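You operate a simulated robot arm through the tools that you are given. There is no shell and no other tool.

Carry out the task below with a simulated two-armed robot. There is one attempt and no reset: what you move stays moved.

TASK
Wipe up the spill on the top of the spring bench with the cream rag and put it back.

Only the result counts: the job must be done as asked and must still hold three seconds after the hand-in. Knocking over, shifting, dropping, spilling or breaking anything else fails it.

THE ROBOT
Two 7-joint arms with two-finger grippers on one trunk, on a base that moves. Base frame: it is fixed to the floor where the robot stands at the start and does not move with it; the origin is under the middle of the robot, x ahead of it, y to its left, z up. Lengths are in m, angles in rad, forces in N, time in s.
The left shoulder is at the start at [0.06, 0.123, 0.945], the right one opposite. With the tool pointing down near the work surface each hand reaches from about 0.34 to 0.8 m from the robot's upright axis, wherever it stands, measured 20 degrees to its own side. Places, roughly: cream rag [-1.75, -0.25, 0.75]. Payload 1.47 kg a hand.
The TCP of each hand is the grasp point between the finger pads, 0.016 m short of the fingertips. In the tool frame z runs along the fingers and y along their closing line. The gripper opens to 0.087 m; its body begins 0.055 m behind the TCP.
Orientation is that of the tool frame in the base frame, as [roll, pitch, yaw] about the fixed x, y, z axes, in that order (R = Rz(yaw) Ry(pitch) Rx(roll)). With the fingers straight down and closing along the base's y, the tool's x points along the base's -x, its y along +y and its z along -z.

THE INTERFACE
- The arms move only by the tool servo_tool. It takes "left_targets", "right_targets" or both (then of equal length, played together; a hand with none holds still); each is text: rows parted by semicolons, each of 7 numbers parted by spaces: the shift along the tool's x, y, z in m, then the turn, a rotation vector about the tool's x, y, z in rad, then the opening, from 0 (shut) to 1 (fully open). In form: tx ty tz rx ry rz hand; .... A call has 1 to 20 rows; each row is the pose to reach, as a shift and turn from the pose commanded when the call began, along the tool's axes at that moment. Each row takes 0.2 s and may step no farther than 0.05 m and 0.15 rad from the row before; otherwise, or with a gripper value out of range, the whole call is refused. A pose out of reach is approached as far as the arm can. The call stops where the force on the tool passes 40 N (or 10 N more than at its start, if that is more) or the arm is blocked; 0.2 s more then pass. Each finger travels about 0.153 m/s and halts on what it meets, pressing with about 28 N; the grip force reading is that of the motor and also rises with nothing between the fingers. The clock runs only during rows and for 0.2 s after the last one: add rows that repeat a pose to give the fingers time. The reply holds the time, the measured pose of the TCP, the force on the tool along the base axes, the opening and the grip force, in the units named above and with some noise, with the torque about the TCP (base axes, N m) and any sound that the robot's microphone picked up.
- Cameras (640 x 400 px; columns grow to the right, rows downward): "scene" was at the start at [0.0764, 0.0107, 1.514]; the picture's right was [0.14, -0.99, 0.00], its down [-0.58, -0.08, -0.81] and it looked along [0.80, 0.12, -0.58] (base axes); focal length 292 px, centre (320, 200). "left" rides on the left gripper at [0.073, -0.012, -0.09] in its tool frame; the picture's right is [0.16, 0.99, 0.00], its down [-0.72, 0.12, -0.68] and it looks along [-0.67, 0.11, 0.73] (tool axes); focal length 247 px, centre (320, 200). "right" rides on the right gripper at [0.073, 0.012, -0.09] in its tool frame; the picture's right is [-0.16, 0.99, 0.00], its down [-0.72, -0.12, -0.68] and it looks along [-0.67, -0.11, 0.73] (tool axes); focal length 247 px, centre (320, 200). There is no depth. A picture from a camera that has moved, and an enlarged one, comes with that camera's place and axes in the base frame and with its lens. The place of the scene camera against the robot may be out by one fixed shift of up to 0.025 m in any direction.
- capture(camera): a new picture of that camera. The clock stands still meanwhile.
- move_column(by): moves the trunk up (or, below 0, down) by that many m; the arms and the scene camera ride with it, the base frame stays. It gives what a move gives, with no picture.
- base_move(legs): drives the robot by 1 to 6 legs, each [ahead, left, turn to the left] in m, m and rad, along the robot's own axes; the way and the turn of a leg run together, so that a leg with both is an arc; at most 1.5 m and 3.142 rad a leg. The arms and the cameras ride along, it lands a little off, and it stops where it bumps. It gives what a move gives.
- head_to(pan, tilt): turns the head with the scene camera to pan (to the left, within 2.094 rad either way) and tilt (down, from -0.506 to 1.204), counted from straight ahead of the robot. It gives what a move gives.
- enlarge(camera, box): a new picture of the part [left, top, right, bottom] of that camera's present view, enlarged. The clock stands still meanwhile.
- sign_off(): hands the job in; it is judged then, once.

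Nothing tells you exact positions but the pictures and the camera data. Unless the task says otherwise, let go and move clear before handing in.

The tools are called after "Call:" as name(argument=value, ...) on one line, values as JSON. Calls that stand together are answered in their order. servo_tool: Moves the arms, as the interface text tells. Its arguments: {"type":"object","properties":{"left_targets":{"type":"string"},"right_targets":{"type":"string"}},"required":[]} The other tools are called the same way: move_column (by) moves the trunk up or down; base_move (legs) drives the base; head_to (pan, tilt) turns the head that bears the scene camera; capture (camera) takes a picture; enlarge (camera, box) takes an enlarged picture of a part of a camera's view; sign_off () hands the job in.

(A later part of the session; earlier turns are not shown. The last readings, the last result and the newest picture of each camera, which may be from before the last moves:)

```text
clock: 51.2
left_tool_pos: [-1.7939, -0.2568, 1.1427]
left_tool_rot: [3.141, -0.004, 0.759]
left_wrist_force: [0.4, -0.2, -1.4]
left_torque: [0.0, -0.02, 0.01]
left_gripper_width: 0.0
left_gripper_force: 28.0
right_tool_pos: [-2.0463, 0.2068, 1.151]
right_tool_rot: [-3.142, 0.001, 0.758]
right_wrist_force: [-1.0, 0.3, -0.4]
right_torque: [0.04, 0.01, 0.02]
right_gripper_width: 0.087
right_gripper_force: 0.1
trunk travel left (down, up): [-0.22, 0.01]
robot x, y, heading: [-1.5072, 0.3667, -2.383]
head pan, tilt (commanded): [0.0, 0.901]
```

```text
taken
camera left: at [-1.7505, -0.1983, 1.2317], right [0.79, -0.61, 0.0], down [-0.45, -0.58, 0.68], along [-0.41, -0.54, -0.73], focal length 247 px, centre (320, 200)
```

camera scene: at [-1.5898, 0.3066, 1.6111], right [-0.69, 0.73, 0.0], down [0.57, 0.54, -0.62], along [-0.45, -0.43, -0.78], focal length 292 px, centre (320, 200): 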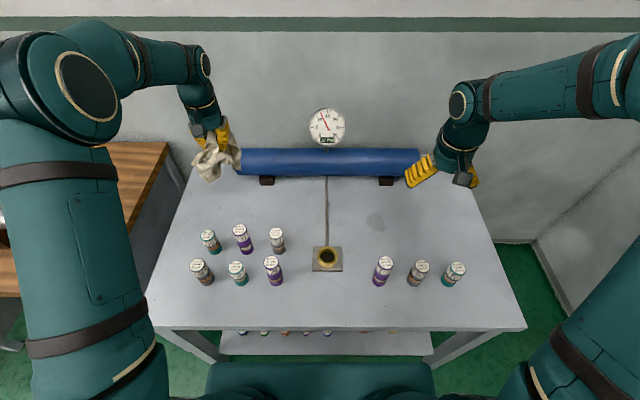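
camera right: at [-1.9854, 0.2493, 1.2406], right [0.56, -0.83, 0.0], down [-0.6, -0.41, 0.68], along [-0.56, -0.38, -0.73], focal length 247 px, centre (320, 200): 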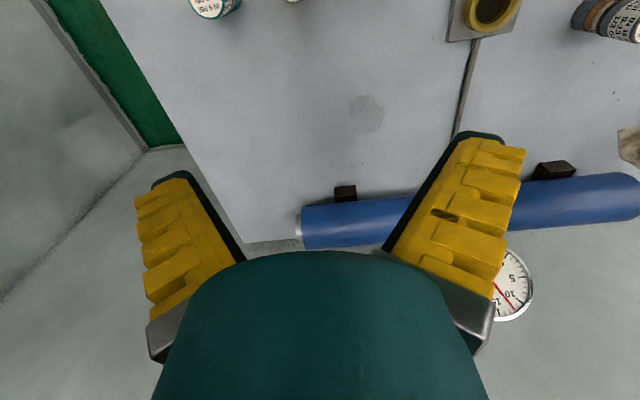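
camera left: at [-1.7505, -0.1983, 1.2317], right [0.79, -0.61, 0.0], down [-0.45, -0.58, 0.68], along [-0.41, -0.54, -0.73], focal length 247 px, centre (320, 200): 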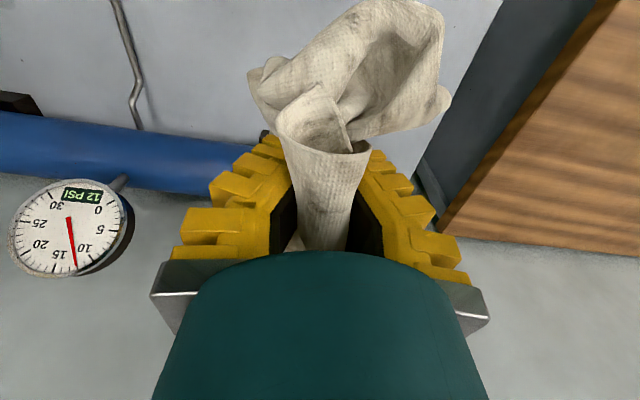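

The rag hangs about 10 cm below the fingers, well clear of all items. Sliding the base to the right now.

Call:
base_move(legs=[[0, -0.35, 0]])

Call:
capture(camera="scene")

Call:
capture(camera="left")

Call:
capture(camera="right")

```text
clock: 54.9
left_tool_pos: [-2.044, 0.006, 1.1427]
left_tool_rot: [3.142, 0.0, 0.751]
left_wrist_force: [0.3, 0.0, -0.6]
left_torque: [-0.02, 0.01, 0.03]
left_gripper_width: 0.0001
left_gripper_force: 28.4
right_tool_pos: [-2.2904, 0.4718, 1.1512]
right_tool_rot: [-3.141, 0.001, 0.75]
right_wrist_force: [0.2, 0.2, -0.3]
right_torque: [0.01, -0.04, 0.01]
right_gripper_width: 0.0872
right_gripper_force: 0.1
trunk travel left (down, up): [-0.22, 0.01]
robot x, y, heading: [-1.7513, 0.6261, -2.389]
head pan, tilt (commanded): [0.0, 0.901]
```

```text
taken
camera scene: at [-1.8341, 0.568, 1.6112], right [-0.68, 0.73, 0.0], down [0.57, 0.53, -0.62], along [-0.45, -0.42, -0.78], focal length 292 px, centre (320, 200)
```

scene: 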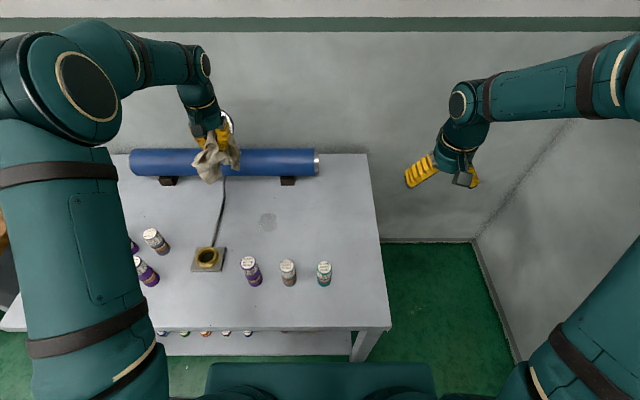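

```text
taken
camera left: at [-1.9989, 0.064, 1.232], right [0.79, -0.61, 0.0], down [-0.45, -0.58, 0.68], along [-0.42, -0.54, -0.73], focal length 247 px, centre (320, 200)
```

left: 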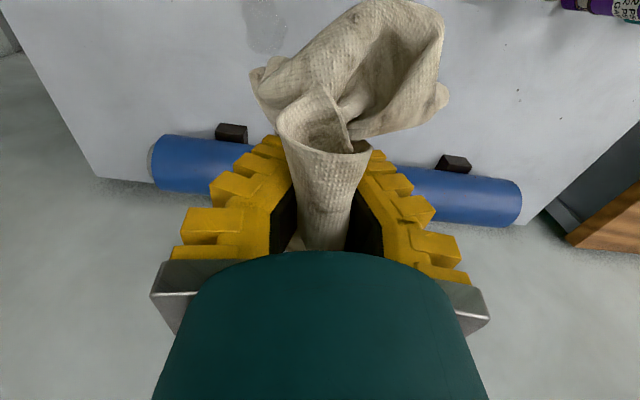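

```text
taken
camera right: at [-2.2307, 0.5132, 1.2407], right [0.56, -0.83, 0.0], down [-0.61, -0.41, 0.68], along [-0.56, -0.38, -0.73], focal length 247 px, centre (320, 200)
```

right: 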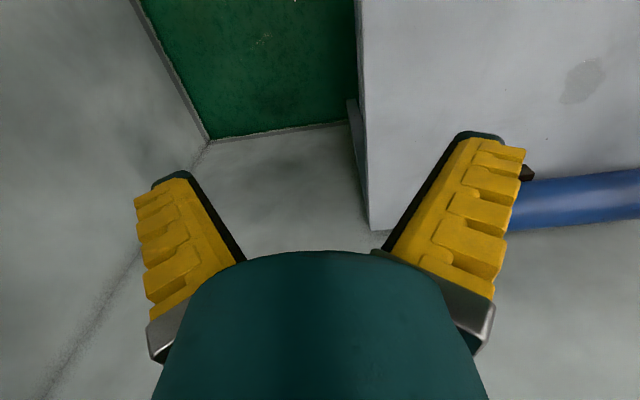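

The spill is confirmed again at [-2.098, 0.068], now about 8 cm to the right of the hand at the same depth. I'll move the hand over it and lower most of the way.

Call:
servo_tool(left_targets="0.001 -0.04 0 0 0 0 0; 0.003 -0.082 0.02 0 0 0 0; 0.003 -0.082 0.06 0 0 0 0; 0.003 -0.082 0.1 0 0 0 0; 0.003 -0.082 0.14 0 0 0 0; 0.003 -0.082 0.18 0 0 0 0; 0.003 -0.082 0.21 0 0 0 0; 0.003 -0.082 0.24 0 0 0 0; 0.003 -0.082 0.24 0 0 0 0")

Call:
capture(camera="scene")

Call:
capture(camera="left")

Call:
capture(camera="right")

```text
clock: 56.9
left_tool_pos: [-2.0971, 0.0657, 0.9026]
left_tool_rot: [3.141, 0.001, 0.752]
left_wrist_force: [-0.1, 0.0, -0.3]
left_torque: [-0.05, -0.02, 0.03]
left_gripper_width: 0.0
left_gripper_force: 28.4
right_tool_pos: [-2.2911, 0.4715, 1.1504]
right_tool_rot: [3.141, 0.0, 0.751]
right_wrist_force: [0.6, -0.3, -0.8]
right_torque: [-0.02, 0.03, 0.0]
right_gripper_width: 0.0871
right_gripper_force: 0.1
trunk travel left (down, up): [-0.22, 0.01]
robot x, y, heading: [-1.7524, 0.6294, -2.392]
head pan, tilt (commanded): [0.0, 0.901]
```

```text
taken
camera scene: at [-1.8337, 0.5683, 1.6113], right [-0.68, 0.73, 0.0], down [0.57, 0.53, -0.62], along [-0.45, -0.42, -0.78], focal length 292 px, centre (320, 200)
```

scene: 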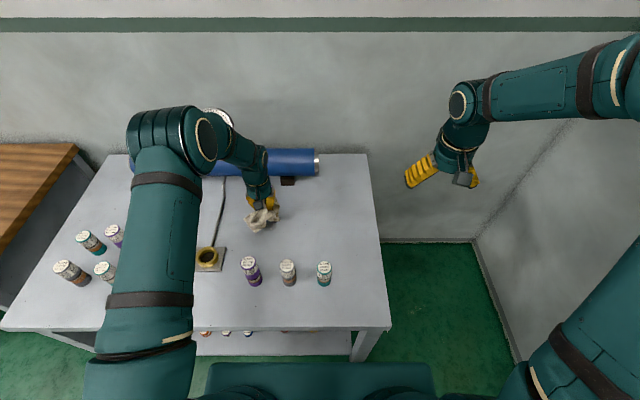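

```text
taken
camera left: at [-2.0515, 0.1252, 0.9919], right [0.79, -0.61, 0.0], down [-0.45, -0.58, 0.68], along [-0.42, -0.54, -0.73], focal length 247 px, centre (320, 200)
```

left: 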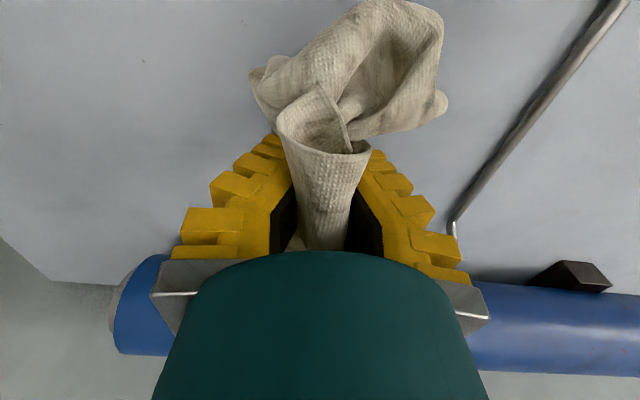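

```text
taken
camera right: at [-2.2303, 0.5135, 1.2409], right [0.56, -0.83, 0.0], down [-0.61, -0.41, 0.68], along [-0.56, -0.38, -0.73], focal length 247 px, centre (320, 200)
```

right: 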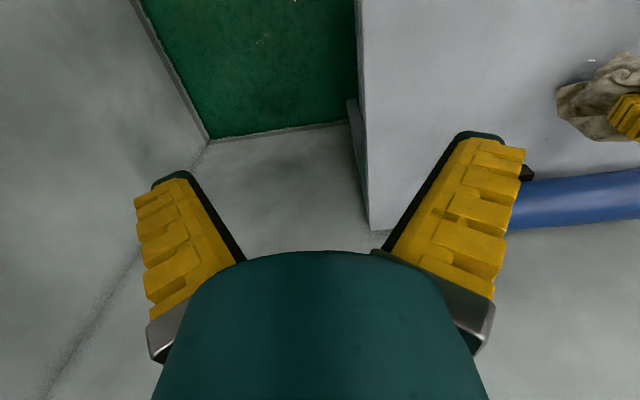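

The hand is over the spill at z 0.90. Now lowering the rag onto the bench, with fine steps at the end.

Call:
servo_tool(left_targets="0 0 0.02 0 0 0 0; 0 0 0.04 0 0 0 0; 0 0 0.055 0 0 0 0; 0 0 0.065 0 0 0 0; 0 0 0.073 0 0 0 0; 0 0 0.078 0 0 0 0; 0 0 0.082 0 0 0 0; 0 0 0.082 0 0 0 0")

Call:
capture(camera="left")

Call:
enlarge(camera="scene", box=[190, 140, 350, 300])

```text
clock: 58.7
left_tool_pos: [-2.0973, 0.0654, 0.8204]
left_tool_rot: [3.14, 0.003, 0.751]
left_wrist_force: [0.1, -0.4, 6.6]
left_torque: [0.01, 0.01, 0.01]
left_gripper_width: 0.0001
left_gripper_force: 28.6
right_tool_pos: [-2.291, 0.4703, 1.1505]
right_tool_rot: [3.141, 0.001, 0.749]
right_wrist_force: [-0.3, 1.9, 0.2]
right_torque: [0.01, 0.0, -0.02]
right_gripper_width: 0.0871
right_gripper_force: 0.2
trunk travel left (down, up): [-0.22, 0.01]
robot x, y, heading: [-1.7524, 0.6305, -2.392]
head pan, tilt (commanded): [0.0, 0.901]
```

```text
taken
camera left: at [-2.0526, 0.1247, 0.91], right [0.79, -0.61, 0.0], down [-0.45, -0.58, 0.68], along [-0.42, -0.54, -0.73], focal length 247 px, centre (320, 200)
```

left: 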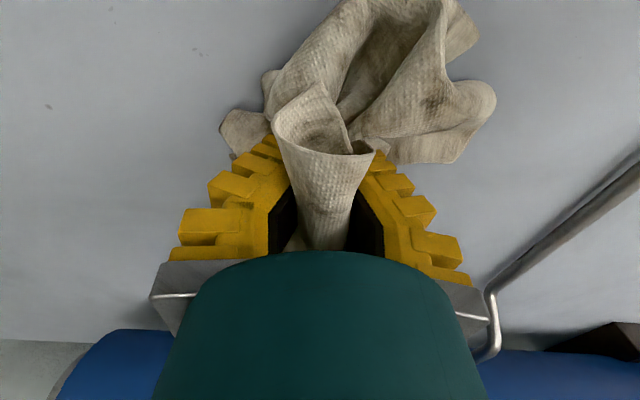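

```text
2.50 times, centred on (270, 220) of scene
camera zoom: at [-1.8337, 0.5684, 1.6113], right [-0.68, 0.73, 0.0], down [0.57, 0.53, -0.62], along [-0.45, -0.42, -0.78], focal length 731 px, centre (445, 150)
```

zoom: 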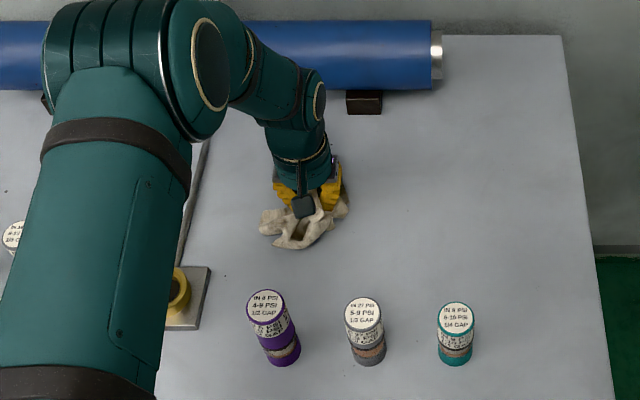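

The rag is pressed on the spill with about 6–7 N. I'll wipe across in three overlapping strokes, keeping clear of the tube on the left and the canisters in front.

Call:
servo_tool(left_targets="0 0.02 0.001 0 0 0 0; 0 0.04 0.001 0 0 0 0; 0 0.02 0.001 0 0 0 0; 0 0 0.001 0 0 0 0; 0 -0.025 0.001 0 0 0 0; 0 -0.05 0.001 0 0 0 0; -0.015 -0.06 0.001 0 0 0 0; -0.025 -0.04 0.001 0 0 0 0; -0.025 -0.015 0.001 0 0 0 0; -0.025 0.01 0.001 0 0 0 0; -0.025 0.035 0.001 0 0 0 0; -0.04 0.04 0.001 0 0 0 0; -0.05 0.025 0.001 0 0 0 0; -0.05 0 0.001 0 0 0 0; -0.05 -0.025 0.001 0 0 0 0; -0.05 -0.05 0.001 0 0 0 0; -0.03 -0.04 0.001 0 0 0 0; -0.015 -0.02 0.001 0 0 0 0; 0 0 0.001 0 0 0 0; 0.01 0.02 0.001 0 0 0 0")

Call:
capture(camera="left")

Call:
enlarge(camera="scene", box=[190, 140, 350, 300])

Call:
capture(camera="right")

```text
clock: 62.9
left_tool_pos: [-2.0731, 0.0595, 0.8209]
left_tool_rot: [3.141, 0.0, 0.75]
left_wrist_force: [-0.4, -0.9, 0.9]
left_torque: [-0.01, 0.02, 0.02]
left_gripper_width: 0.0002
left_gripper_force: 27.5
right_tool_pos: [-2.2915, 0.4712, 1.1512]
right_tool_rot: [-3.141, 0.0, 0.75]
right_wrist_force: [-0.4, 0.5, 0.4]
right_torque: [0.02, 0.02, -0.01]
right_gripper_width: 0.087
right_gripper_force: 0.0
trunk travel left (down, up): [-0.22, 0.01]
robot x, y, heading: [-1.7519, 0.6312, -2.394]
head pan, tilt (commanded): [0.0, 0.901]
```

```text
taken
camera left: at [-2.029, 0.1178, 0.91], right [0.79, -0.61, 0.0], down [-0.45, -0.58, 0.68], along [-0.42, -0.54, -0.73], focal length 247 px, centre (320, 200)
```

left: 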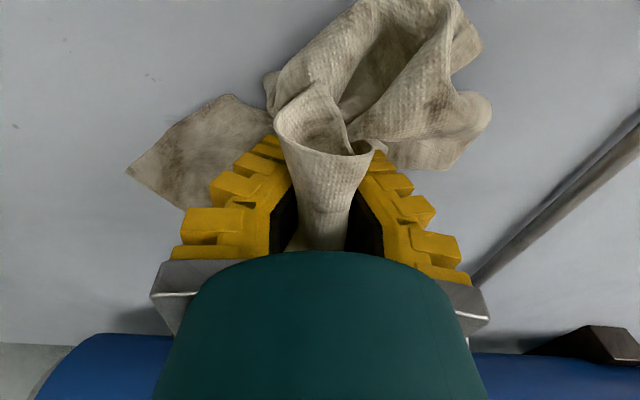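

```text
2.50 times, centred on (270, 220) of scene
camera zoom: at [-1.8335, 0.5677, 1.6112], right [-0.68, 0.73, 0.0], down [0.57, 0.53, -0.62], along [-0.45, -0.42, -0.78], focal length 731 px, centre (445, 150)
```

zoom: 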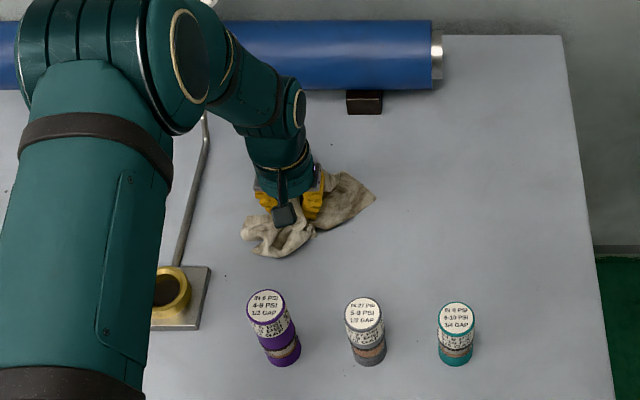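

```text
taken
camera right: at [-2.2302, 0.513, 1.2409], right [0.56, -0.83, 0.0], down [-0.61, -0.41, 0.68], along [-0.56, -0.38, -0.73], focal length 247 px, centre (320, 200)
```

right: 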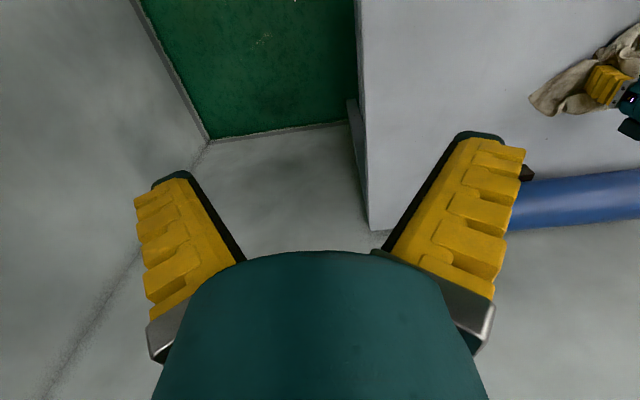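

The stroke ran without trouble and the surface near the rag looks clean. I'll lift straight up and check the spill's place.

Call:
servo_tool(left_targets="0 0 -0.02 0 0 0 0; 0 0 -0.05 0 0 0 0; 0 0.01 -0.09 0 0 0 0; 0 0.03 -0.13 0 0 0 0; 0 0.05 -0.17 0 0 0 0; 0 0.08 -0.21 0 0 0 0; 0 0.11 -0.25 0 0 0 0; 0 0.14 -0.29 0 0 0 0; 0 0.14 -0.32 0 0 0 0; 0 0.14 -0.32 0 0 0 0")

Call:
capture(camera="scene")

Call:
enlarge(camera="scene", box=[190, 160, 350, 260])

Call:
capture(camera="left")

Call:
enlarge(camera="right", box=[480, 0, 640, 150])

```text
clock: 65.1
left_tool_pos: [-1.9792, -0.0454, 1.1389]
left_tool_rot: [-3.139, 0.0, 0.749]
left_wrist_force: [-0.7, -0.6, -0.4]
left_torque: [0.03, -0.02, 0.01]
left_gripper_width: 0.0
left_gripper_force: 27.9
right_tool_pos: [-2.2915, 0.471, 1.1501]
right_tool_rot: [3.14, 0.0, 0.751]
right_wrist_force: [-0.8, -0.4, -0.9]
right_torque: [0.01, 0.0, 0.02]
right_gripper_width: 0.0871
right_gripper_force: 0.0
trunk travel left (down, up): [-0.22, 0.01]
robot x, y, heading: [-1.7541, 0.6279, -2.393]
head pan, tilt (commanded): [0.0, 0.901]
```

```text
taken
camera scene: at [-1.8337, 0.5674, 1.6112], right [-0.68, 0.73, 0.0], down [0.57, 0.54, -0.62], along [-0.45, -0.42, -0.78], focal length 292 px, centre (320, 200)
```

scene: 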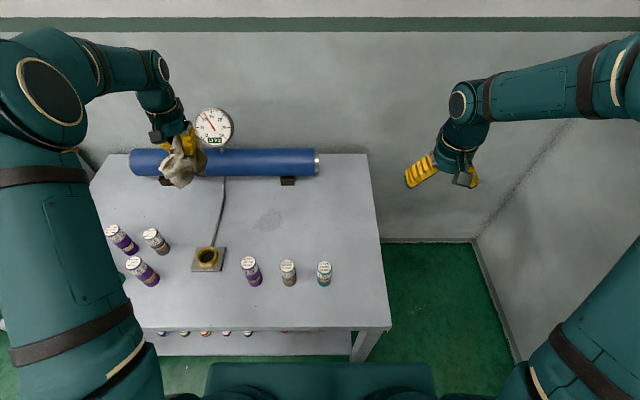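

```text
4.00 times, centred on (270, 210) of scene
camera zoom: at [-1.8337, 0.5674, 1.6112], right [-0.68, 0.73, 0.0], down [0.57, 0.54, -0.62], along [-0.45, -0.42, -0.78], focal length 1170 px, centre (520, 160)
```

zoom: 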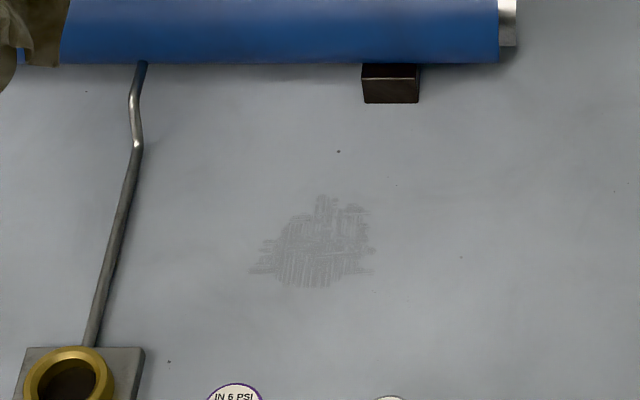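

```text
taken
camera left: at [-1.9349, 0.0147, 1.2275], right [0.79, -0.61, 0.0], down [-0.45, -0.58, 0.68], along [-0.42, -0.54, -0.73], focal length 247 px, centre (320, 200)
```

left: 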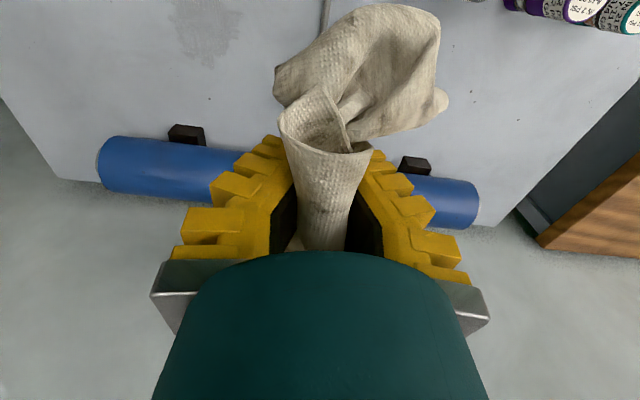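

```text
2.67 times, centred on (560, 75) of right
camera zoom: at [-2.2303, 0.5127, 1.2407], right [0.56, -0.83, 0.0], down [-0.61, -0.41, 0.68], along [-0.56, -0.38, -0.73], focal length 659 px, centre (-320, 533)
```

zoom: 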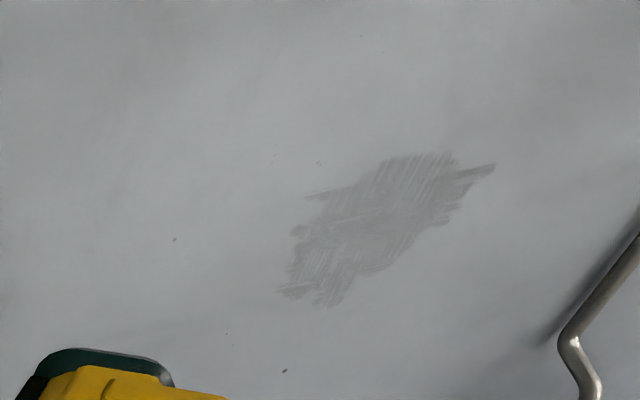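

The first pass thinned and streaked the spill, but a smeared patch of about 10 × 10 cm remains, so more passes with a firmer press are needed. I'll return over the patch (a little forward so the cloth's bulk covers it) and lower again.

Call:
servo_tool(left_targets="-0.01 -0.045 0 0 0 0 0; -0.02 -0.09 0 0 0 0 0; -0.03 -0.135 0.02 0 0 0 0; -0.041 -0.162 0.05 0 0 0 0; -0.041 -0.162 0.1 0 0 0 0; -0.041 -0.162 0.145 0 0 0 0; -0.041 -0.162 0.19 0 0 0 0; -0.041 -0.162 0.23 0 0 0 0; -0.041 -0.162 0.265 0 0 0 0; -0.041 -0.162 0.29 0 0 0 0; -0.041 -0.162 0.305 0 0 0 0; -0.041 -0.162 0.314 0 0 0 0; -0.041 -0.162 0.32 0 0 0 0; -0.041 -0.162 0.322 0 0 0 0; -0.041 -0.162 0.322 0 0 0 0")

Call:
capture(camera="left")

```text
refused: row 3 steps farther than a row can; nothing moved
```

```text
taken
camera left: at [-1.9349, 0.0147, 1.2275], right [0.79, -0.61, 0.0], down [-0.45, -0.58, 0.68], along [-0.42, -0.54, -0.73], focal length 247 px, centre (320, 200)
```

left: 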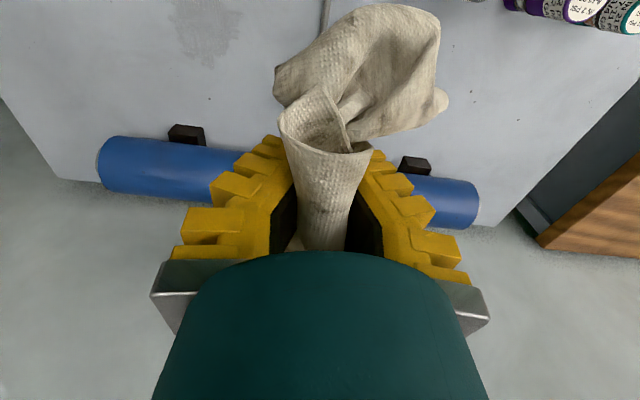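

One row was too long a step, so nothing moved. I'll repeat with shorter steps.

Call:
servo_tool(left_targets="-0.01 -0.04 0 0 0 0 0; -0.02 -0.08 0 0 0 0 0; -0.03 -0.12 0.01 0 0 0 0; -0.041 -0.155 0.035 0 0 0 0; -0.041 -0.162 0.08 0 0 0 0; -0.041 -0.162 0.12 0 0 0 0; -0.041 -0.162 0.16 0 0 0 0; -0.041 -0.162 0.2 0 0 0 0; -0.041 -0.162 0.24 0 0 0 0; -0.041 -0.162 0.27 0 0 0 0; -0.041 -0.162 0.293 0 0 0 0; -0.041 -0.162 0.308 0 0 0 0; -0.041 -0.162 0.316 0 0 0 0; -0.041 -0.162 0.32 0 0 0 0; -0.041 -0.162 0.322 0 0 0 0; -0.041 -0.162 0.322 0 0 0 0")

Call:
capture(camera="left")

```text
clock: 68.5
left_tool_pos: [-2.1219, 0.0485, 0.8188]
left_tool_rot: [-3.141, 0.004, 0.752]
left_wrist_force: [2.9, 0.0, 18.7]
left_torque: [0.0, -0.2, 0.01]
left_gripper_width: 0.0
left_gripper_force: 27.6
right_tool_pos: [-2.2893, 0.4724, 1.1525]
right_tool_rot: [-3.14, 0.001, 0.749]
right_wrist_force: [-0.8, -0.3, -0.8]
right_torque: [-0.04, -0.01, 0.01]
right_gripper_width: 0.0869
right_gripper_force: 0.1
trunk travel left (down, up): [-0.22, 0.01]
robot x, y, heading: [-1.7531, 0.6273, -2.394]
head pan, tilt (commanded): [0.0, 0.901]
```

```text
taken
camera left: at [-2.0768, 0.1072, 0.9086], right [0.79, -0.61, 0.0], down [-0.45, -0.58, 0.68], along [-0.42, -0.54, -0.73], focal length 247 px, centre (320, 200)
```

left: 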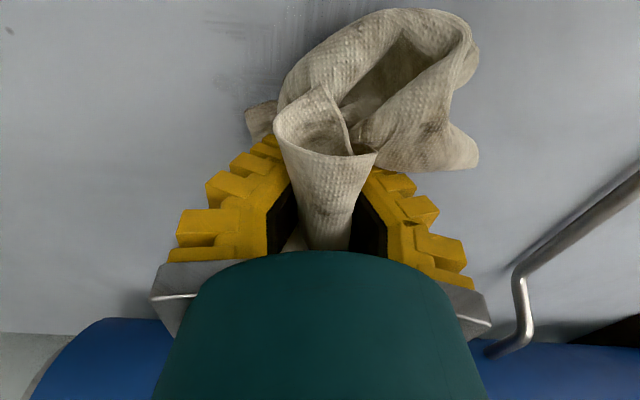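

The rag now presses with about 19 N. I'll do a dense zigzag of strokes across the smeared patch.

Call:
servo_tool(left_targets="0 -0.03 0 0 0 0 0; 0 -0.06 0 0 0 0 0; 0.015 -0.06 0 0 0 0 0; 0.015 -0.03 0 0 0 0 0; 0.015 0 0 0 0 0 0; 0.015 0.03 0 0 0 0 0; 0.015 0.055 0 0 0 0 0; 0.03 0.055 0 0 0 0 0; 0.03 0.025 0 0 0 0 0; 0.03 -0.005 0 0 0 0 0; 0.03 -0.035 0 0 0 0 0; 0.03 -0.06 0 0 0 0 0; 0.045 -0.06 0 0 0 0 0; 0.045 -0.03 0 0 0 0 0; 0.045 0 0 0 0 0 0; 0.045 0.03 0 0 0 0 0; 0.045 0.055 0 0 0 0 0; 0.06 0.04 0 0 0 0 0; 0.06 0.01 0 0 0 0 0; 0.06 -0.02 0 0 0 0 0")

Call:
capture(camera="left")

Call:
enlarge(camera="right", box=[480, 0, 640, 150])

Call:
enlarge(camera="scene", box=[190, 160, 350, 260])

```text
clock: 72.7
left_tool_pos: [-2.0928, 0.1021, 0.8181]
left_tool_rot: [3.14, 0.001, 0.751]
left_wrist_force: [3.4, -3.3, 13.2]
left_torque: [-0.02, -0.14, -0.02]
left_gripper_width: 0.0002
left_gripper_force: 27.9
right_tool_pos: [-2.2913, 0.4725, 1.1513]
right_tool_rot: [3.141, 0.002, 0.751]
right_wrist_force: [-0.2, 0.8, -0.5]
right_torque: [-0.02, 0.0, 0.02]
right_gripper_width: 0.087
right_gripper_force: 0.1
trunk travel left (down, up): [-0.22, 0.01]
robot x, y, heading: [-1.7478, 0.6248, -2.39]
head pan, tilt (commanded): [0.0, 0.901]
```

```text
taken
camera left: at [-2.0472, 0.1617, 0.9078], right [0.79, -0.61, 0.0], down [-0.45, -0.58, 0.68], along [-0.42, -0.54, -0.73], focal length 247 px, centre (320, 200)
```

left: 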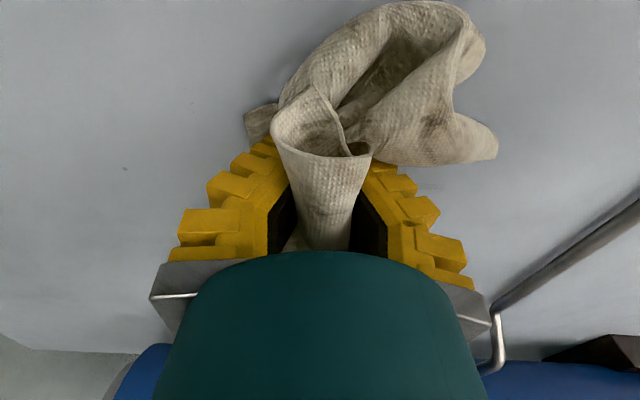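

```text
2.67 times, centred on (560, 75) of right
camera zoom: at [-2.2301, 0.5142, 1.241], right [0.56, -0.83, 0.0], down [-0.61, -0.41, 0.68], along [-0.56, -0.38, -0.73], focal length 659 px, centre (-320, 533)
```

zoom: 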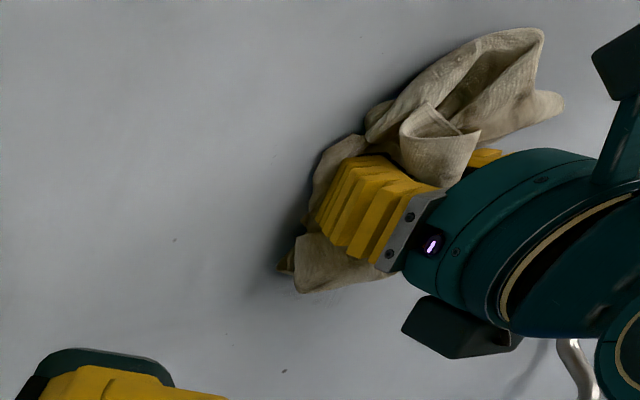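

```text
4.00 times, centred on (270, 210) of scene
camera zoom: at [-1.8333, 0.5693, 1.6113], right [-0.68, 0.73, 0.0], down [0.57, 0.53, -0.62], along [-0.45, -0.42, -0.78], focal length 1170 px, centre (520, 160)
```

zoom: 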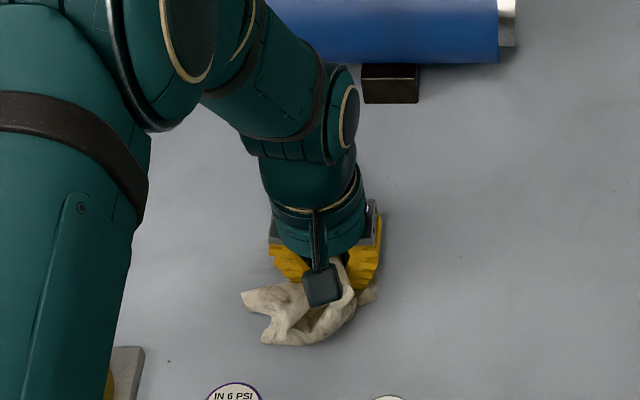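

Most of the visible streaks are gone; I'll now wipe with strokes at right angles (forward and back), stepping across the patch.

Call:
servo_tool(left_targets="-0.03 -0.03 0 0 0 0 0; -0.063 -0.035 0 0 0 0 0; -0.095 -0.035 0 0 0 0 0; -0.095 -0.015 0 0 0 0 0; -0.062 -0.015 0 0 0 0 0; -0.03 -0.015 0 0 0 0 0; 0 -0.015 0 0 0 0 0; 0 0.005 0 0 0 0 0; -0.033 0.005 0 0 0 0 0; -0.066 0.005 0 0 0 0 0; -0.095 0.005 0 0 0 0 0; -0.095 0.025 0 0 0 0 0; -0.062 0.025 0 0 0 0 0; -0.03 0.025 0 0 0 0 0; 0 0.025 0 0 0 0 0; 0 0.045 0 0 0 0 0; -0.033 0.045 0 0 0 0 0; -0.066 0.045 0 0 0 0 0; -0.095 0.045 0 0 0 0 0; -0.095 0.06 0 0 0 0 0")

Call:
servo_tool(left_targets="0.033 0 0 0 0 0 0; 0.065 0 0 0 0 0 0; 0.095 0 0 0 0 0 0; 0.095 0.015 0 0 0 0 0; 0.06 0.015 0 0 0 0 0; 0.03 0.015 0 0 0 0 0; 0.03 -0.02 0 0 0 0 0; 0.06 -0.02 0 0 0 0 0; 0.06 -0.05 0 0 0 0 0; 0.06 -0.08 0 0 0 0 0; 0.04 -0.09 0 0 0 0 0; 0.03 -0.06 0 0 0 0 0; 0.03 -0.03 0 0 0 0 0; 0.01 -0.03 0 0 0 0 0; 0.01 -0.06 0 0 0 0 0; 0.01 -0.09 0 0 0 0 0; 0.045 -0.1 0 0 0 0 0; 0.045 -0.07 0 0 0 0 0; 0.045 -0.04 0 0 0 0 0; 0.045 -0.01 0 0 0 0 0")

Call:
capture(camera="left")

```text
clock: 76.9
left_tool_pos: [-2.1195, -0.0065, 0.8195]
left_tool_rot: [-3.141, 0.002, 0.749]
left_wrist_force: [-2.2, 1.1, 7.9]
left_torque: [0.06, 0.0, 0.07]
left_gripper_width: 0.0
left_gripper_force: 27.8
right_tool_pos: [-2.2913, 0.4705, 1.1521]
right_tool_rot: [3.141, 0.0, 0.751]
right_wrist_force: [0.8, 0.1, 1.2]
right_torque: [-0.01, 0.02, 0.0]
right_gripper_width: 0.0872
right_gripper_force: 0.1
trunk travel left (down, up): [-0.22, 0.01]
robot x, y, heading: [-1.7522, 0.6284, -2.395]
head pan, tilt (commanded): [0.0, 0.901]
```

```text
clock: 81.1
left_tool_pos: [-2.0936, 0.0317, 0.8192]
left_tool_rot: [3.141, 0.0, 0.751]
left_wrist_force: [-0.8, 2.9, 8.6]
left_torque: [0.04, -0.02, 0.02]
left_gripper_width: 0.0
left_gripper_force: 27.8
right_tool_pos: [-2.2916, 0.4721, 1.1516]
right_tool_rot: [3.141, -0.001, 0.751]
right_wrist_force: [-0.3, 0.1, 0.2]
right_torque: [-0.01, 0.0, 0.03]
right_gripper_width: 0.0869
right_gripper_force: 0.1
trunk travel left (down, up): [-0.22, 0.01]
robot x, y, heading: [-1.7525, 0.6279, -2.391]
head pan, tilt (commanded): [0.0, 0.901]
```

```text
taken
camera left: at [-2.0477, 0.091, 0.9084], right [0.79, -0.61, 0.0], down [-0.45, -0.58, 0.68], along [-0.42, -0.54, -0.73], focal length 247 px, centre (320, 200)
```

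left: 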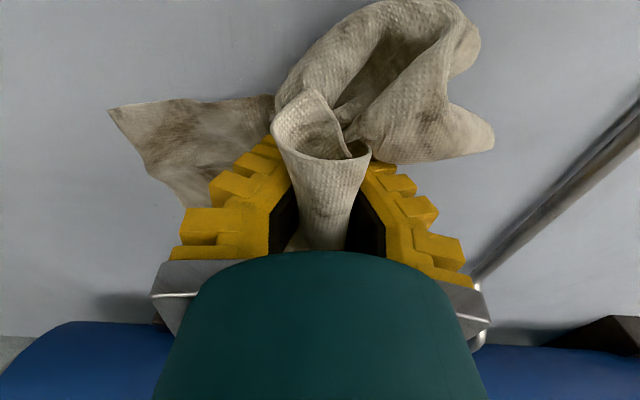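

Strokes done with steady contact (about 8–13 N). I'll lift away from the patch and inspect.

Call:
servo_tool(left_targets="0 0 -0.02 0 0 0 0; 0 0 -0.05 0 0 0 0; 0 0.01 -0.09 0 0 0 0; 0 0.03 -0.13 0 0 0 0; 0 0.05 -0.17 0 0 0 0; 0 0.07 -0.21 0 0 0 0; 0.01 0.09 -0.25 0 0 0 0; 0.02 0.11 -0.29 0 0 0 0; 0.02 0.12 -0.32 0 0 0 0; 0.02 0.12 -0.32 0 0 0 0")

Call:
enlarge(camera="scene", box=[190, 160, 350, 260])

Call:
enlarge(camera="right", box=[480, 0, 640, 150])

Call:
capture(camera="left")

```text
clock: 83.3
left_tool_pos: [-1.9946, -0.0423, 1.1367]
left_tool_rot: [3.141, 0.001, 0.75]
left_wrist_force: [0.1, 0.7, 0.2]
left_torque: [-0.02, -0.03, -0.01]
left_gripper_width: 0.0
left_gripper_force: 27.6
right_tool_pos: [-2.2923, 0.4709, 1.1499]
right_tool_rot: [-3.141, 0.001, 0.749]
right_wrist_force: [0.1, -0.2, -0.3]
right_torque: [-0.02, 0.02, -0.03]
right_gripper_width: 0.0871
right_gripper_force: 0.0
trunk travel left (down, up): [-0.22, 0.01]
robot x, y, heading: [-1.747, 0.6279, -2.388]
head pan, tilt (commanded): [0.0, 0.901]
```

```text
4.00 times, centred on (270, 210) of scene
camera zoom: at [-1.8341, 0.5676, 1.6112], right [-0.68, 0.73, 0.0], down [0.57, 0.53, -0.62], along [-0.45, -0.42, -0.78], focal length 1170 px, centre (520, 160)
```

zoom: 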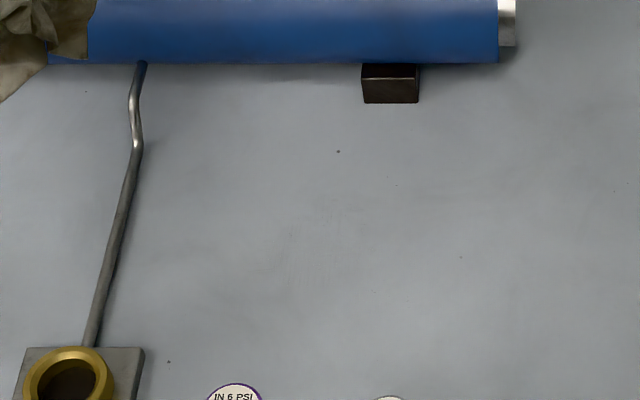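

```text
2.67 times, centred on (560, 75) of right
camera zoom: at [-2.2306, 0.513, 1.2406], right [0.56, -0.83, 0.0], down [-0.61, -0.41, 0.68], along [-0.56, -0.38, -0.73], focal length 659 px, centre (-320, 533)
```

zoom: 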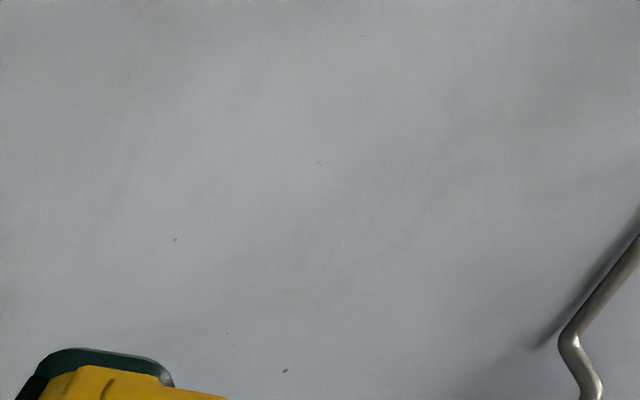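

```text
taken
camera left: at [-1.9506, 0.0165, 1.2264], right [0.79, -0.61, 0.0], down [-0.45, -0.58, 0.68], along [-0.42, -0.54, -0.73], focal length 247 px, centre (320, 200)
```

left: 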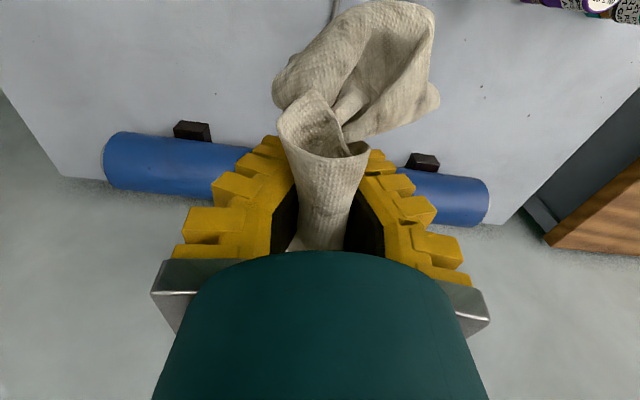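

Almost everything is gone; only very faint traces may remain. I'll enlarge further to judge.

Call:
enlarge(camera="right", box=[540, 40, 610, 120])

Call:
enlarge(camera="scene", box=[240, 195, 300, 240])

Call:
enlarge(camera="left", box=[130, 0, 300, 106])

```text
5.00 times, centred on (575, 80) of right
camera zoom: at [-2.2306, 0.513, 1.2406], right [0.56, -0.83, 0.0], down [-0.61, -0.41, 0.68], along [-0.56, -0.38, -0.73], focal length 1235 px, centre (-955, 800)
```

zoom: 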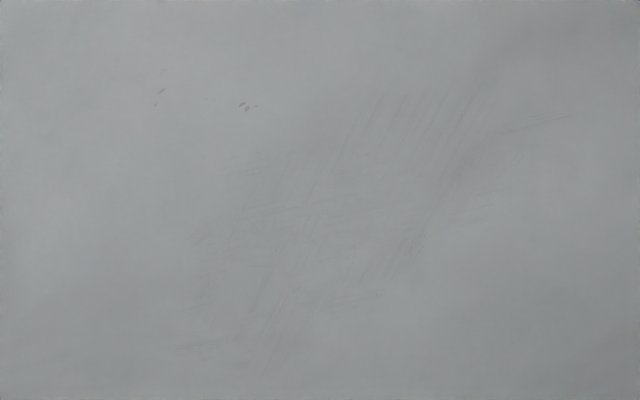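

```text
8.89 times, centred on (270, 218) of scene
camera zoom: at [-1.8341, 0.5676, 1.6112], right [-0.68, 0.73, 0.0], down [0.57, 0.53, -0.62], along [-0.45, -0.42, -0.78], focal length 2600 px, centre (764, 44)
```

zoom: 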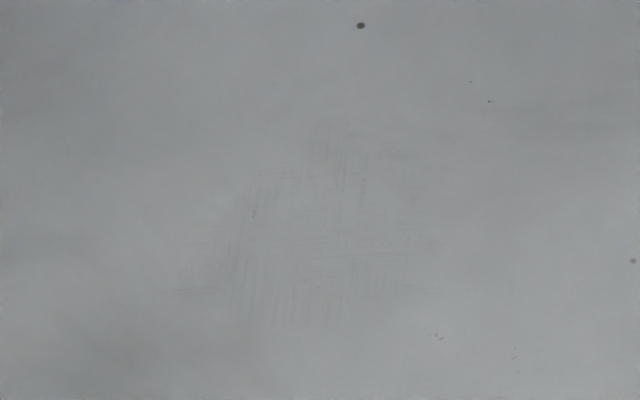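

```text
3.76 times, centred on (215, 53) of left
camera zoom: at [-1.9506, 0.0165, 1.2264], right [0.79, -0.61, 0.0], down [-0.45, -0.58, 0.68], along [-0.42, -0.54, -0.73], focal length 930 px, centre (715, 753)
```

zoom: 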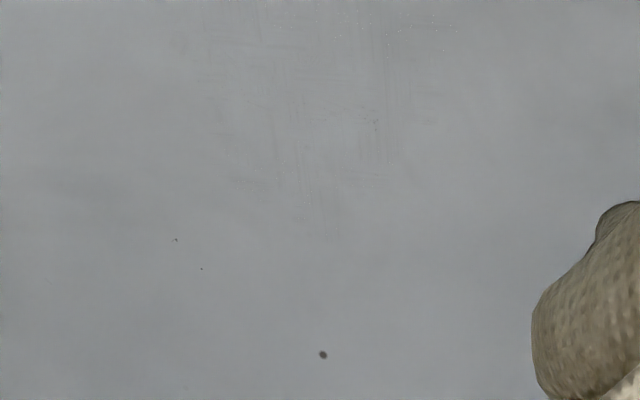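

Only a very faint film remains. I'll do another full round of wiping to be thorough: first return over the patch and press.

Call:
servo_tool(left_targets="-0.01 -0.042 0 0 0 0 0; -0.02 -0.084 0 0 0 0 0; -0.03 -0.125 0.01 0 0 0 0; -0.04 -0.16 0.035 0 0 0 0; -0.042 -0.17 0.08 0 0 0 0; -0.042 -0.17 0.12 0 0 0 0; -0.042 -0.17 0.16 0 0 0 0; -0.042 -0.17 0.2 0 0 0 0; -0.042 -0.17 0.24 0 0 0 0; -0.042 -0.17 0.27 0 0 0 0; -0.042 -0.17 0.293 0 0 0 0; -0.042 -0.17 0.308 0 0 0 0; -0.042 -0.17 0.315 0 0 0 0; -0.042 -0.17 0.319 0 0 0 0; -0.042 -0.17 0.32 0 0 0 0; -0.042 -0.17 0.32 0 0 0 0")

```text
clock: 86.7
left_tool_pos: [-2.1445, 0.0557, 0.8191]
left_tool_rot: [-3.14, 0.005, 0.75]
left_wrist_force: [-1.0, 0.0, 17.8]
left_torque: [0.09, -0.06, 0.0]
left_gripper_width: 0.0017
left_gripper_force: 27.5
right_tool_pos: [-2.2905, 0.4716, 1.1516]
right_tool_rot: [-3.142, 0.002, 0.75]
right_wrist_force: [-0.2, 1.0, 0.0]
right_torque: [0.04, -0.02, -0.03]
right_gripper_width: 0.087
right_gripper_force: 0.0
trunk travel left (down, up): [-0.22, 0.01]
robot x, y, heading: [-1.7501, 0.6281, -2.392]
head pan, tilt (commanded): [0.0, 0.901]
```

Pressing with about 18 N. Now three calls of overlapping strokes in both directions.

Call:
servo_tool(left_targets="-0.02 -0.02 0 0 0 0 0; -0.025 0.015 0 0 0 0 0; -0.025 0.05 0 0 0 0 0; -0.025 0.08 0 0 0 0 0; -0.008 0.08 0 0 0 0 0; -0.008 0.045 0 0 0 0 0; -0.008 0.01 0 0 0 0 0; -0.008 -0.025 0 0 0 0 0; 0.01 -0.04 0 0 0 0 0; 0.01 -0.005 0 0 0 0 0; 0.01 0.03 0 0 0 0 0; 0.01 0.065 0 0 0 0 0; 0.02 0.084 0 0 0 0 0; 0.028 0.05 0 0 0 0 0; 0.028 0.015 0 0 0 0 0; 0.028 -0.02 0 0 0 0 0; 0.04 -0.04 0 0 0 0 0; 0.046 -0.005 0 0 0 0 0; 0.046 0.03 0 0 0 0 0; 0.046 0.065 0 0 0 0 0")

Call:
servo_tool(left_targets="0.018 0.015 0 0 0 0 0; 0.018 -0.02 0 0 0 0 0; 0.018 -0.055 0 0 0 0 0; 0.018 -0.09 0 0 0 0 0; 0.036 -0.105 0 0 0 0 0; 0.036 -0.07 0 0 0 0 0; 0.036 -0.035 0 0 0 0 0; 0.036 0 0 0 0 0 0; 0.036 0.02 0 0 0 0 0; 0 0.02 0 0 0 0 0; -0.035 0.015 0 0 0 0 0; -0.065 0.01 0 0 0 0 0; -0.07 -0.005 0 0 0 0 0; -0.035 -0.008 0 0 0 0 0; 0 -0.01 0 0 0 0 0; 0.035 -0.012 0 0 0 0 0; 0.035 -0.03 0 0 0 0 0; 0 -0.03 0 0 0 0 0; -0.035 -0.03 0 0 0 0 0; -0.07 -0.03 0 0 0 0 0")

Call:
servo_tool(left_targets="0 -0.018 0 0 0 0 0; 0.035 -0.018 0 0 0 0 0; 0.07 -0.018 0 0 0 0 0; 0.105 -0.018 0 0 0 0 0; 0.105 -0.036 0 0 0 0 0; 0.07 -0.036 0 0 0 0 0; 0.035 -0.036 0 0 0 0 0; 0 -0.036 0 0 0 0 0; 0 -0.054 0 0 0 0 0; 0.035 -0.054 0 0 0 0 0; 0.07 -0.054 0 0 0 0 0; 0.105 -0.054 0 0 0 0 0; 0.105 -0.07 0 0 0 0 0; 0.07 -0.07 0 0 0 0 0; 0.035 -0.07 0 0 0 0 0; 0 -0.07 0 0 0 0 0; 0.03 -0.04 0 0 0 0 0; 0.06 -0.01 0 0 0 0 0; 0.09 0.02 0 0 0 0 0; 0.06 0.03 0 0 0 0 0")

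Call:
capture(camera="left")

```text
clock: 90.9
left_tool_pos: [-2.0656, 0.0365, 0.8197]
left_tool_rot: [-3.139, 0.002, 0.75]
left_wrist_force: [-3.9, 2.4, 11.6]
left_torque: [0.09, -0.02, 0.03]
left_gripper_width: 0.0
left_gripper_force: 27.8
right_tool_pos: [-2.2912, 0.4719, 1.1507]
right_tool_rot: [3.141, 0.001, 0.751]
right_wrist_force: [0.4, -0.3, 0.0]
right_torque: [0.02, 0.01, -0.01]
right_gripper_width: 0.0871
right_gripper_force: 0.0
trunk travel left (down, up): [-0.22, 0.01]
robot x, y, heading: [-1.7533, 0.6309, -2.392]
head pan, tilt (commanded): [0.0, 0.901]
```

```text
clock: 95.1
left_tool_pos: [-2.1389, 0.0129, 0.8184]
left_tool_rot: [3.141, 0.0, 0.751]
left_wrist_force: [3.3, 3.8, 15.3]
left_torque: [0.16, -0.1, 0.0]
left_gripper_width: 0.0017
left_gripper_force: 27.9
right_tool_pos: [-2.2906, 0.4716, 1.1512]
right_tool_rot: [3.141, 0.003, 0.752]
right_wrist_force: [0.6, 0.5, -0.5]
right_torque: [0.02, -0.01, 0.04]
right_gripper_width: 0.0867
right_gripper_force: 0.1
trunk travel left (down, up): [-0.22, 0.01]
robot x, y, heading: [-1.7507, 0.627, -2.384]
head pan, tilt (commanded): [0.0, 0.901]
```

```text
clock: 99.3
left_tool_pos: [-2.0707, 0.0323, 0.8168]
left_tool_rot: [3.138, -0.001, 0.753]
left_wrist_force: [4.8, 9.2, 28.8]
left_torque: [0.26, -0.17, 0.02]
left_gripper_width: 0.0053
left_gripper_force: 28.2
right_tool_pos: [-2.2912, 0.473, 1.1522]
right_tool_rot: [3.141, 0.001, 0.752]
right_wrist_force: [-1.5, -0.2, -0.7]
right_torque: [0.0, 0.03, 0.03]
right_gripper_width: 0.0871
right_gripper_force: 0.0
trunk travel left (down, up): [-0.22, 0.01]
robot x, y, heading: [-1.7524, 0.6301, -2.389]
head pan, tilt (commanded): [0.0, 0.901]
```

```text
taken
camera left: at [-2.0255, 0.0913, 0.9059], right [0.79, -0.61, 0.0], down [-0.45, -0.58, 0.68], along [-0.42, -0.54, -0.73], focal length 247 px, centre (320, 200)
```

left: 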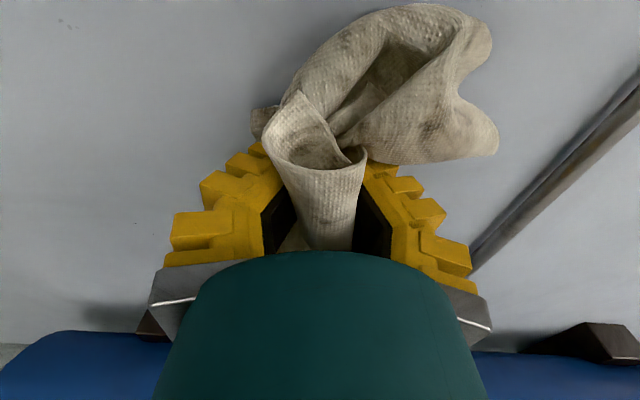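

The strokes are done; contact force is higher now (29 N) so I'll lift straight up and inspect the surface.

Call:
servo_tool(left_targets="0 0 -0.015 0 0 0 0; 0 0 -0.04 0 0 0 0; 0 0 -0.08 0 0 0 0; 0 0.02 -0.12 0 0 0 0; 0 0.04 -0.16 0 0 0 0; 0 0.06 -0.2 0 0 0 0; 0 0.08 -0.24 0 0 0 0; 0 0.1 -0.28 0 0 0 0; 0 0.12 -0.32 0 0 0 0; 0 0.12 -0.32 0 0 0 0")

Call:
enlarge(camera="right", box=[540, 40, 610, 120])

Call:
enlarge(camera="scene", box=[230, 185, 310, 245])

Call:
capture(camera="scene")

Call:
capture(camera="left")

```text
clock: 101.5
left_tool_pos: [-1.9915, -0.0624, 1.138]
left_tool_rot: [3.141, 0.0, 0.751]
left_wrist_force: [0.1, -0.5, 0.5]
left_torque: [-0.01, -0.01, -0.01]
left_gripper_width: 0.0
left_gripper_force: 28.4
right_tool_pos: [-2.2913, 0.4713, 1.1503]
right_tool_rot: [-3.141, 0.0, 0.752]
right_wrist_force: [-0.1, 0.4, 0.7]
right_torque: [0.01, -0.06, -0.03]
right_gripper_width: 0.0869
right_gripper_force: 0.0
trunk travel left (down, up): [-0.22, 0.01]
robot x, y, heading: [-1.7536, 0.6276, -2.394]
head pan, tilt (commanded): [0.0, 0.901]
```

```text
5.00 times, centred on (575, 80) of right
camera zoom: at [-2.231, 0.5129, 1.2405], right [0.56, -0.83, 0.0], down [-0.61, -0.41, 0.68], along [-0.56, -0.38, -0.73], focal length 1235 px, centre (-955, 800)
```

zoom: 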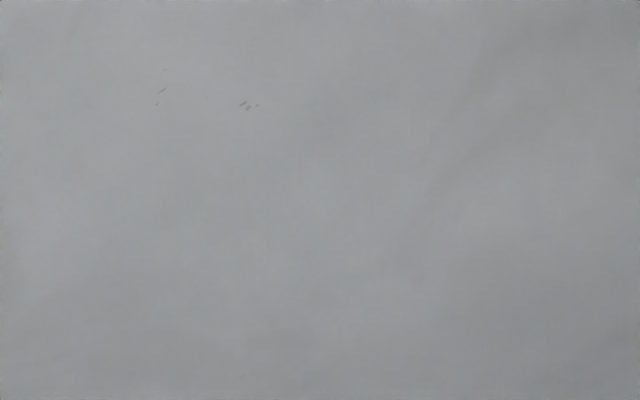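

```text
6.67 times, centred on (270, 215) of scene
camera zoom: at [-1.8345, 0.5676, 1.6112], right [-0.68, 0.73, 0.0], down [0.57, 0.53, -0.62], along [-0.45, -0.42, -0.78], focal length 1950 px, centre (653, 100)
```

zoom: 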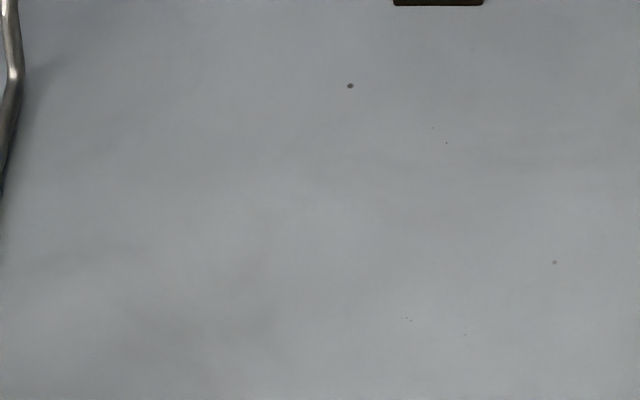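

```text
taken
camera scene: at [-1.8345, 0.5676, 1.6112], right [-0.68, 0.73, 0.0], down [0.57, 0.53, -0.62], along [-0.45, -0.42, -0.78], focal length 292 px, centre (320, 200)
```

scene: 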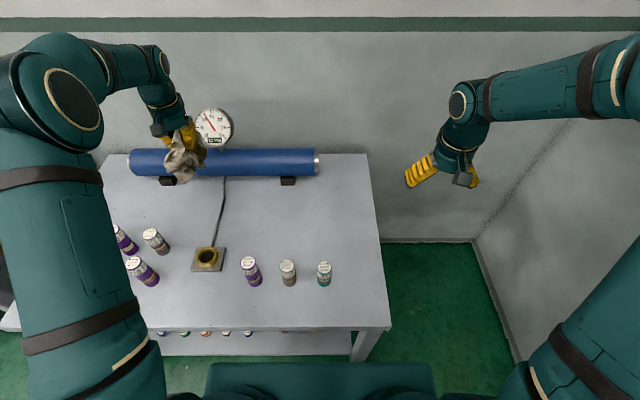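

```text
taken
camera left: at [-1.9469, -0.0028, 1.2273], right [0.79, -0.61, 0.0], down [-0.45, -0.58, 0.68], along [-0.42, -0.54, -0.73], focal length 247 px, centre (320, 200)
```

left: 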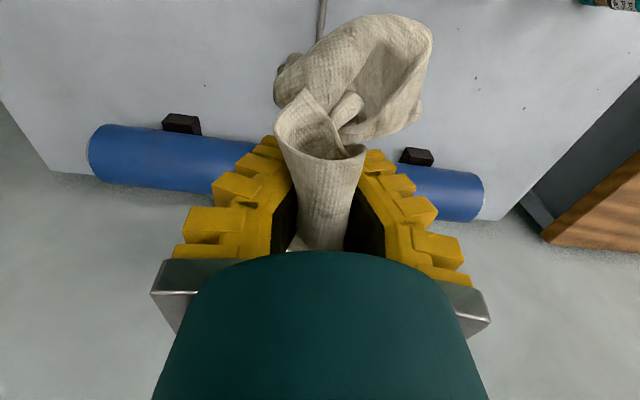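

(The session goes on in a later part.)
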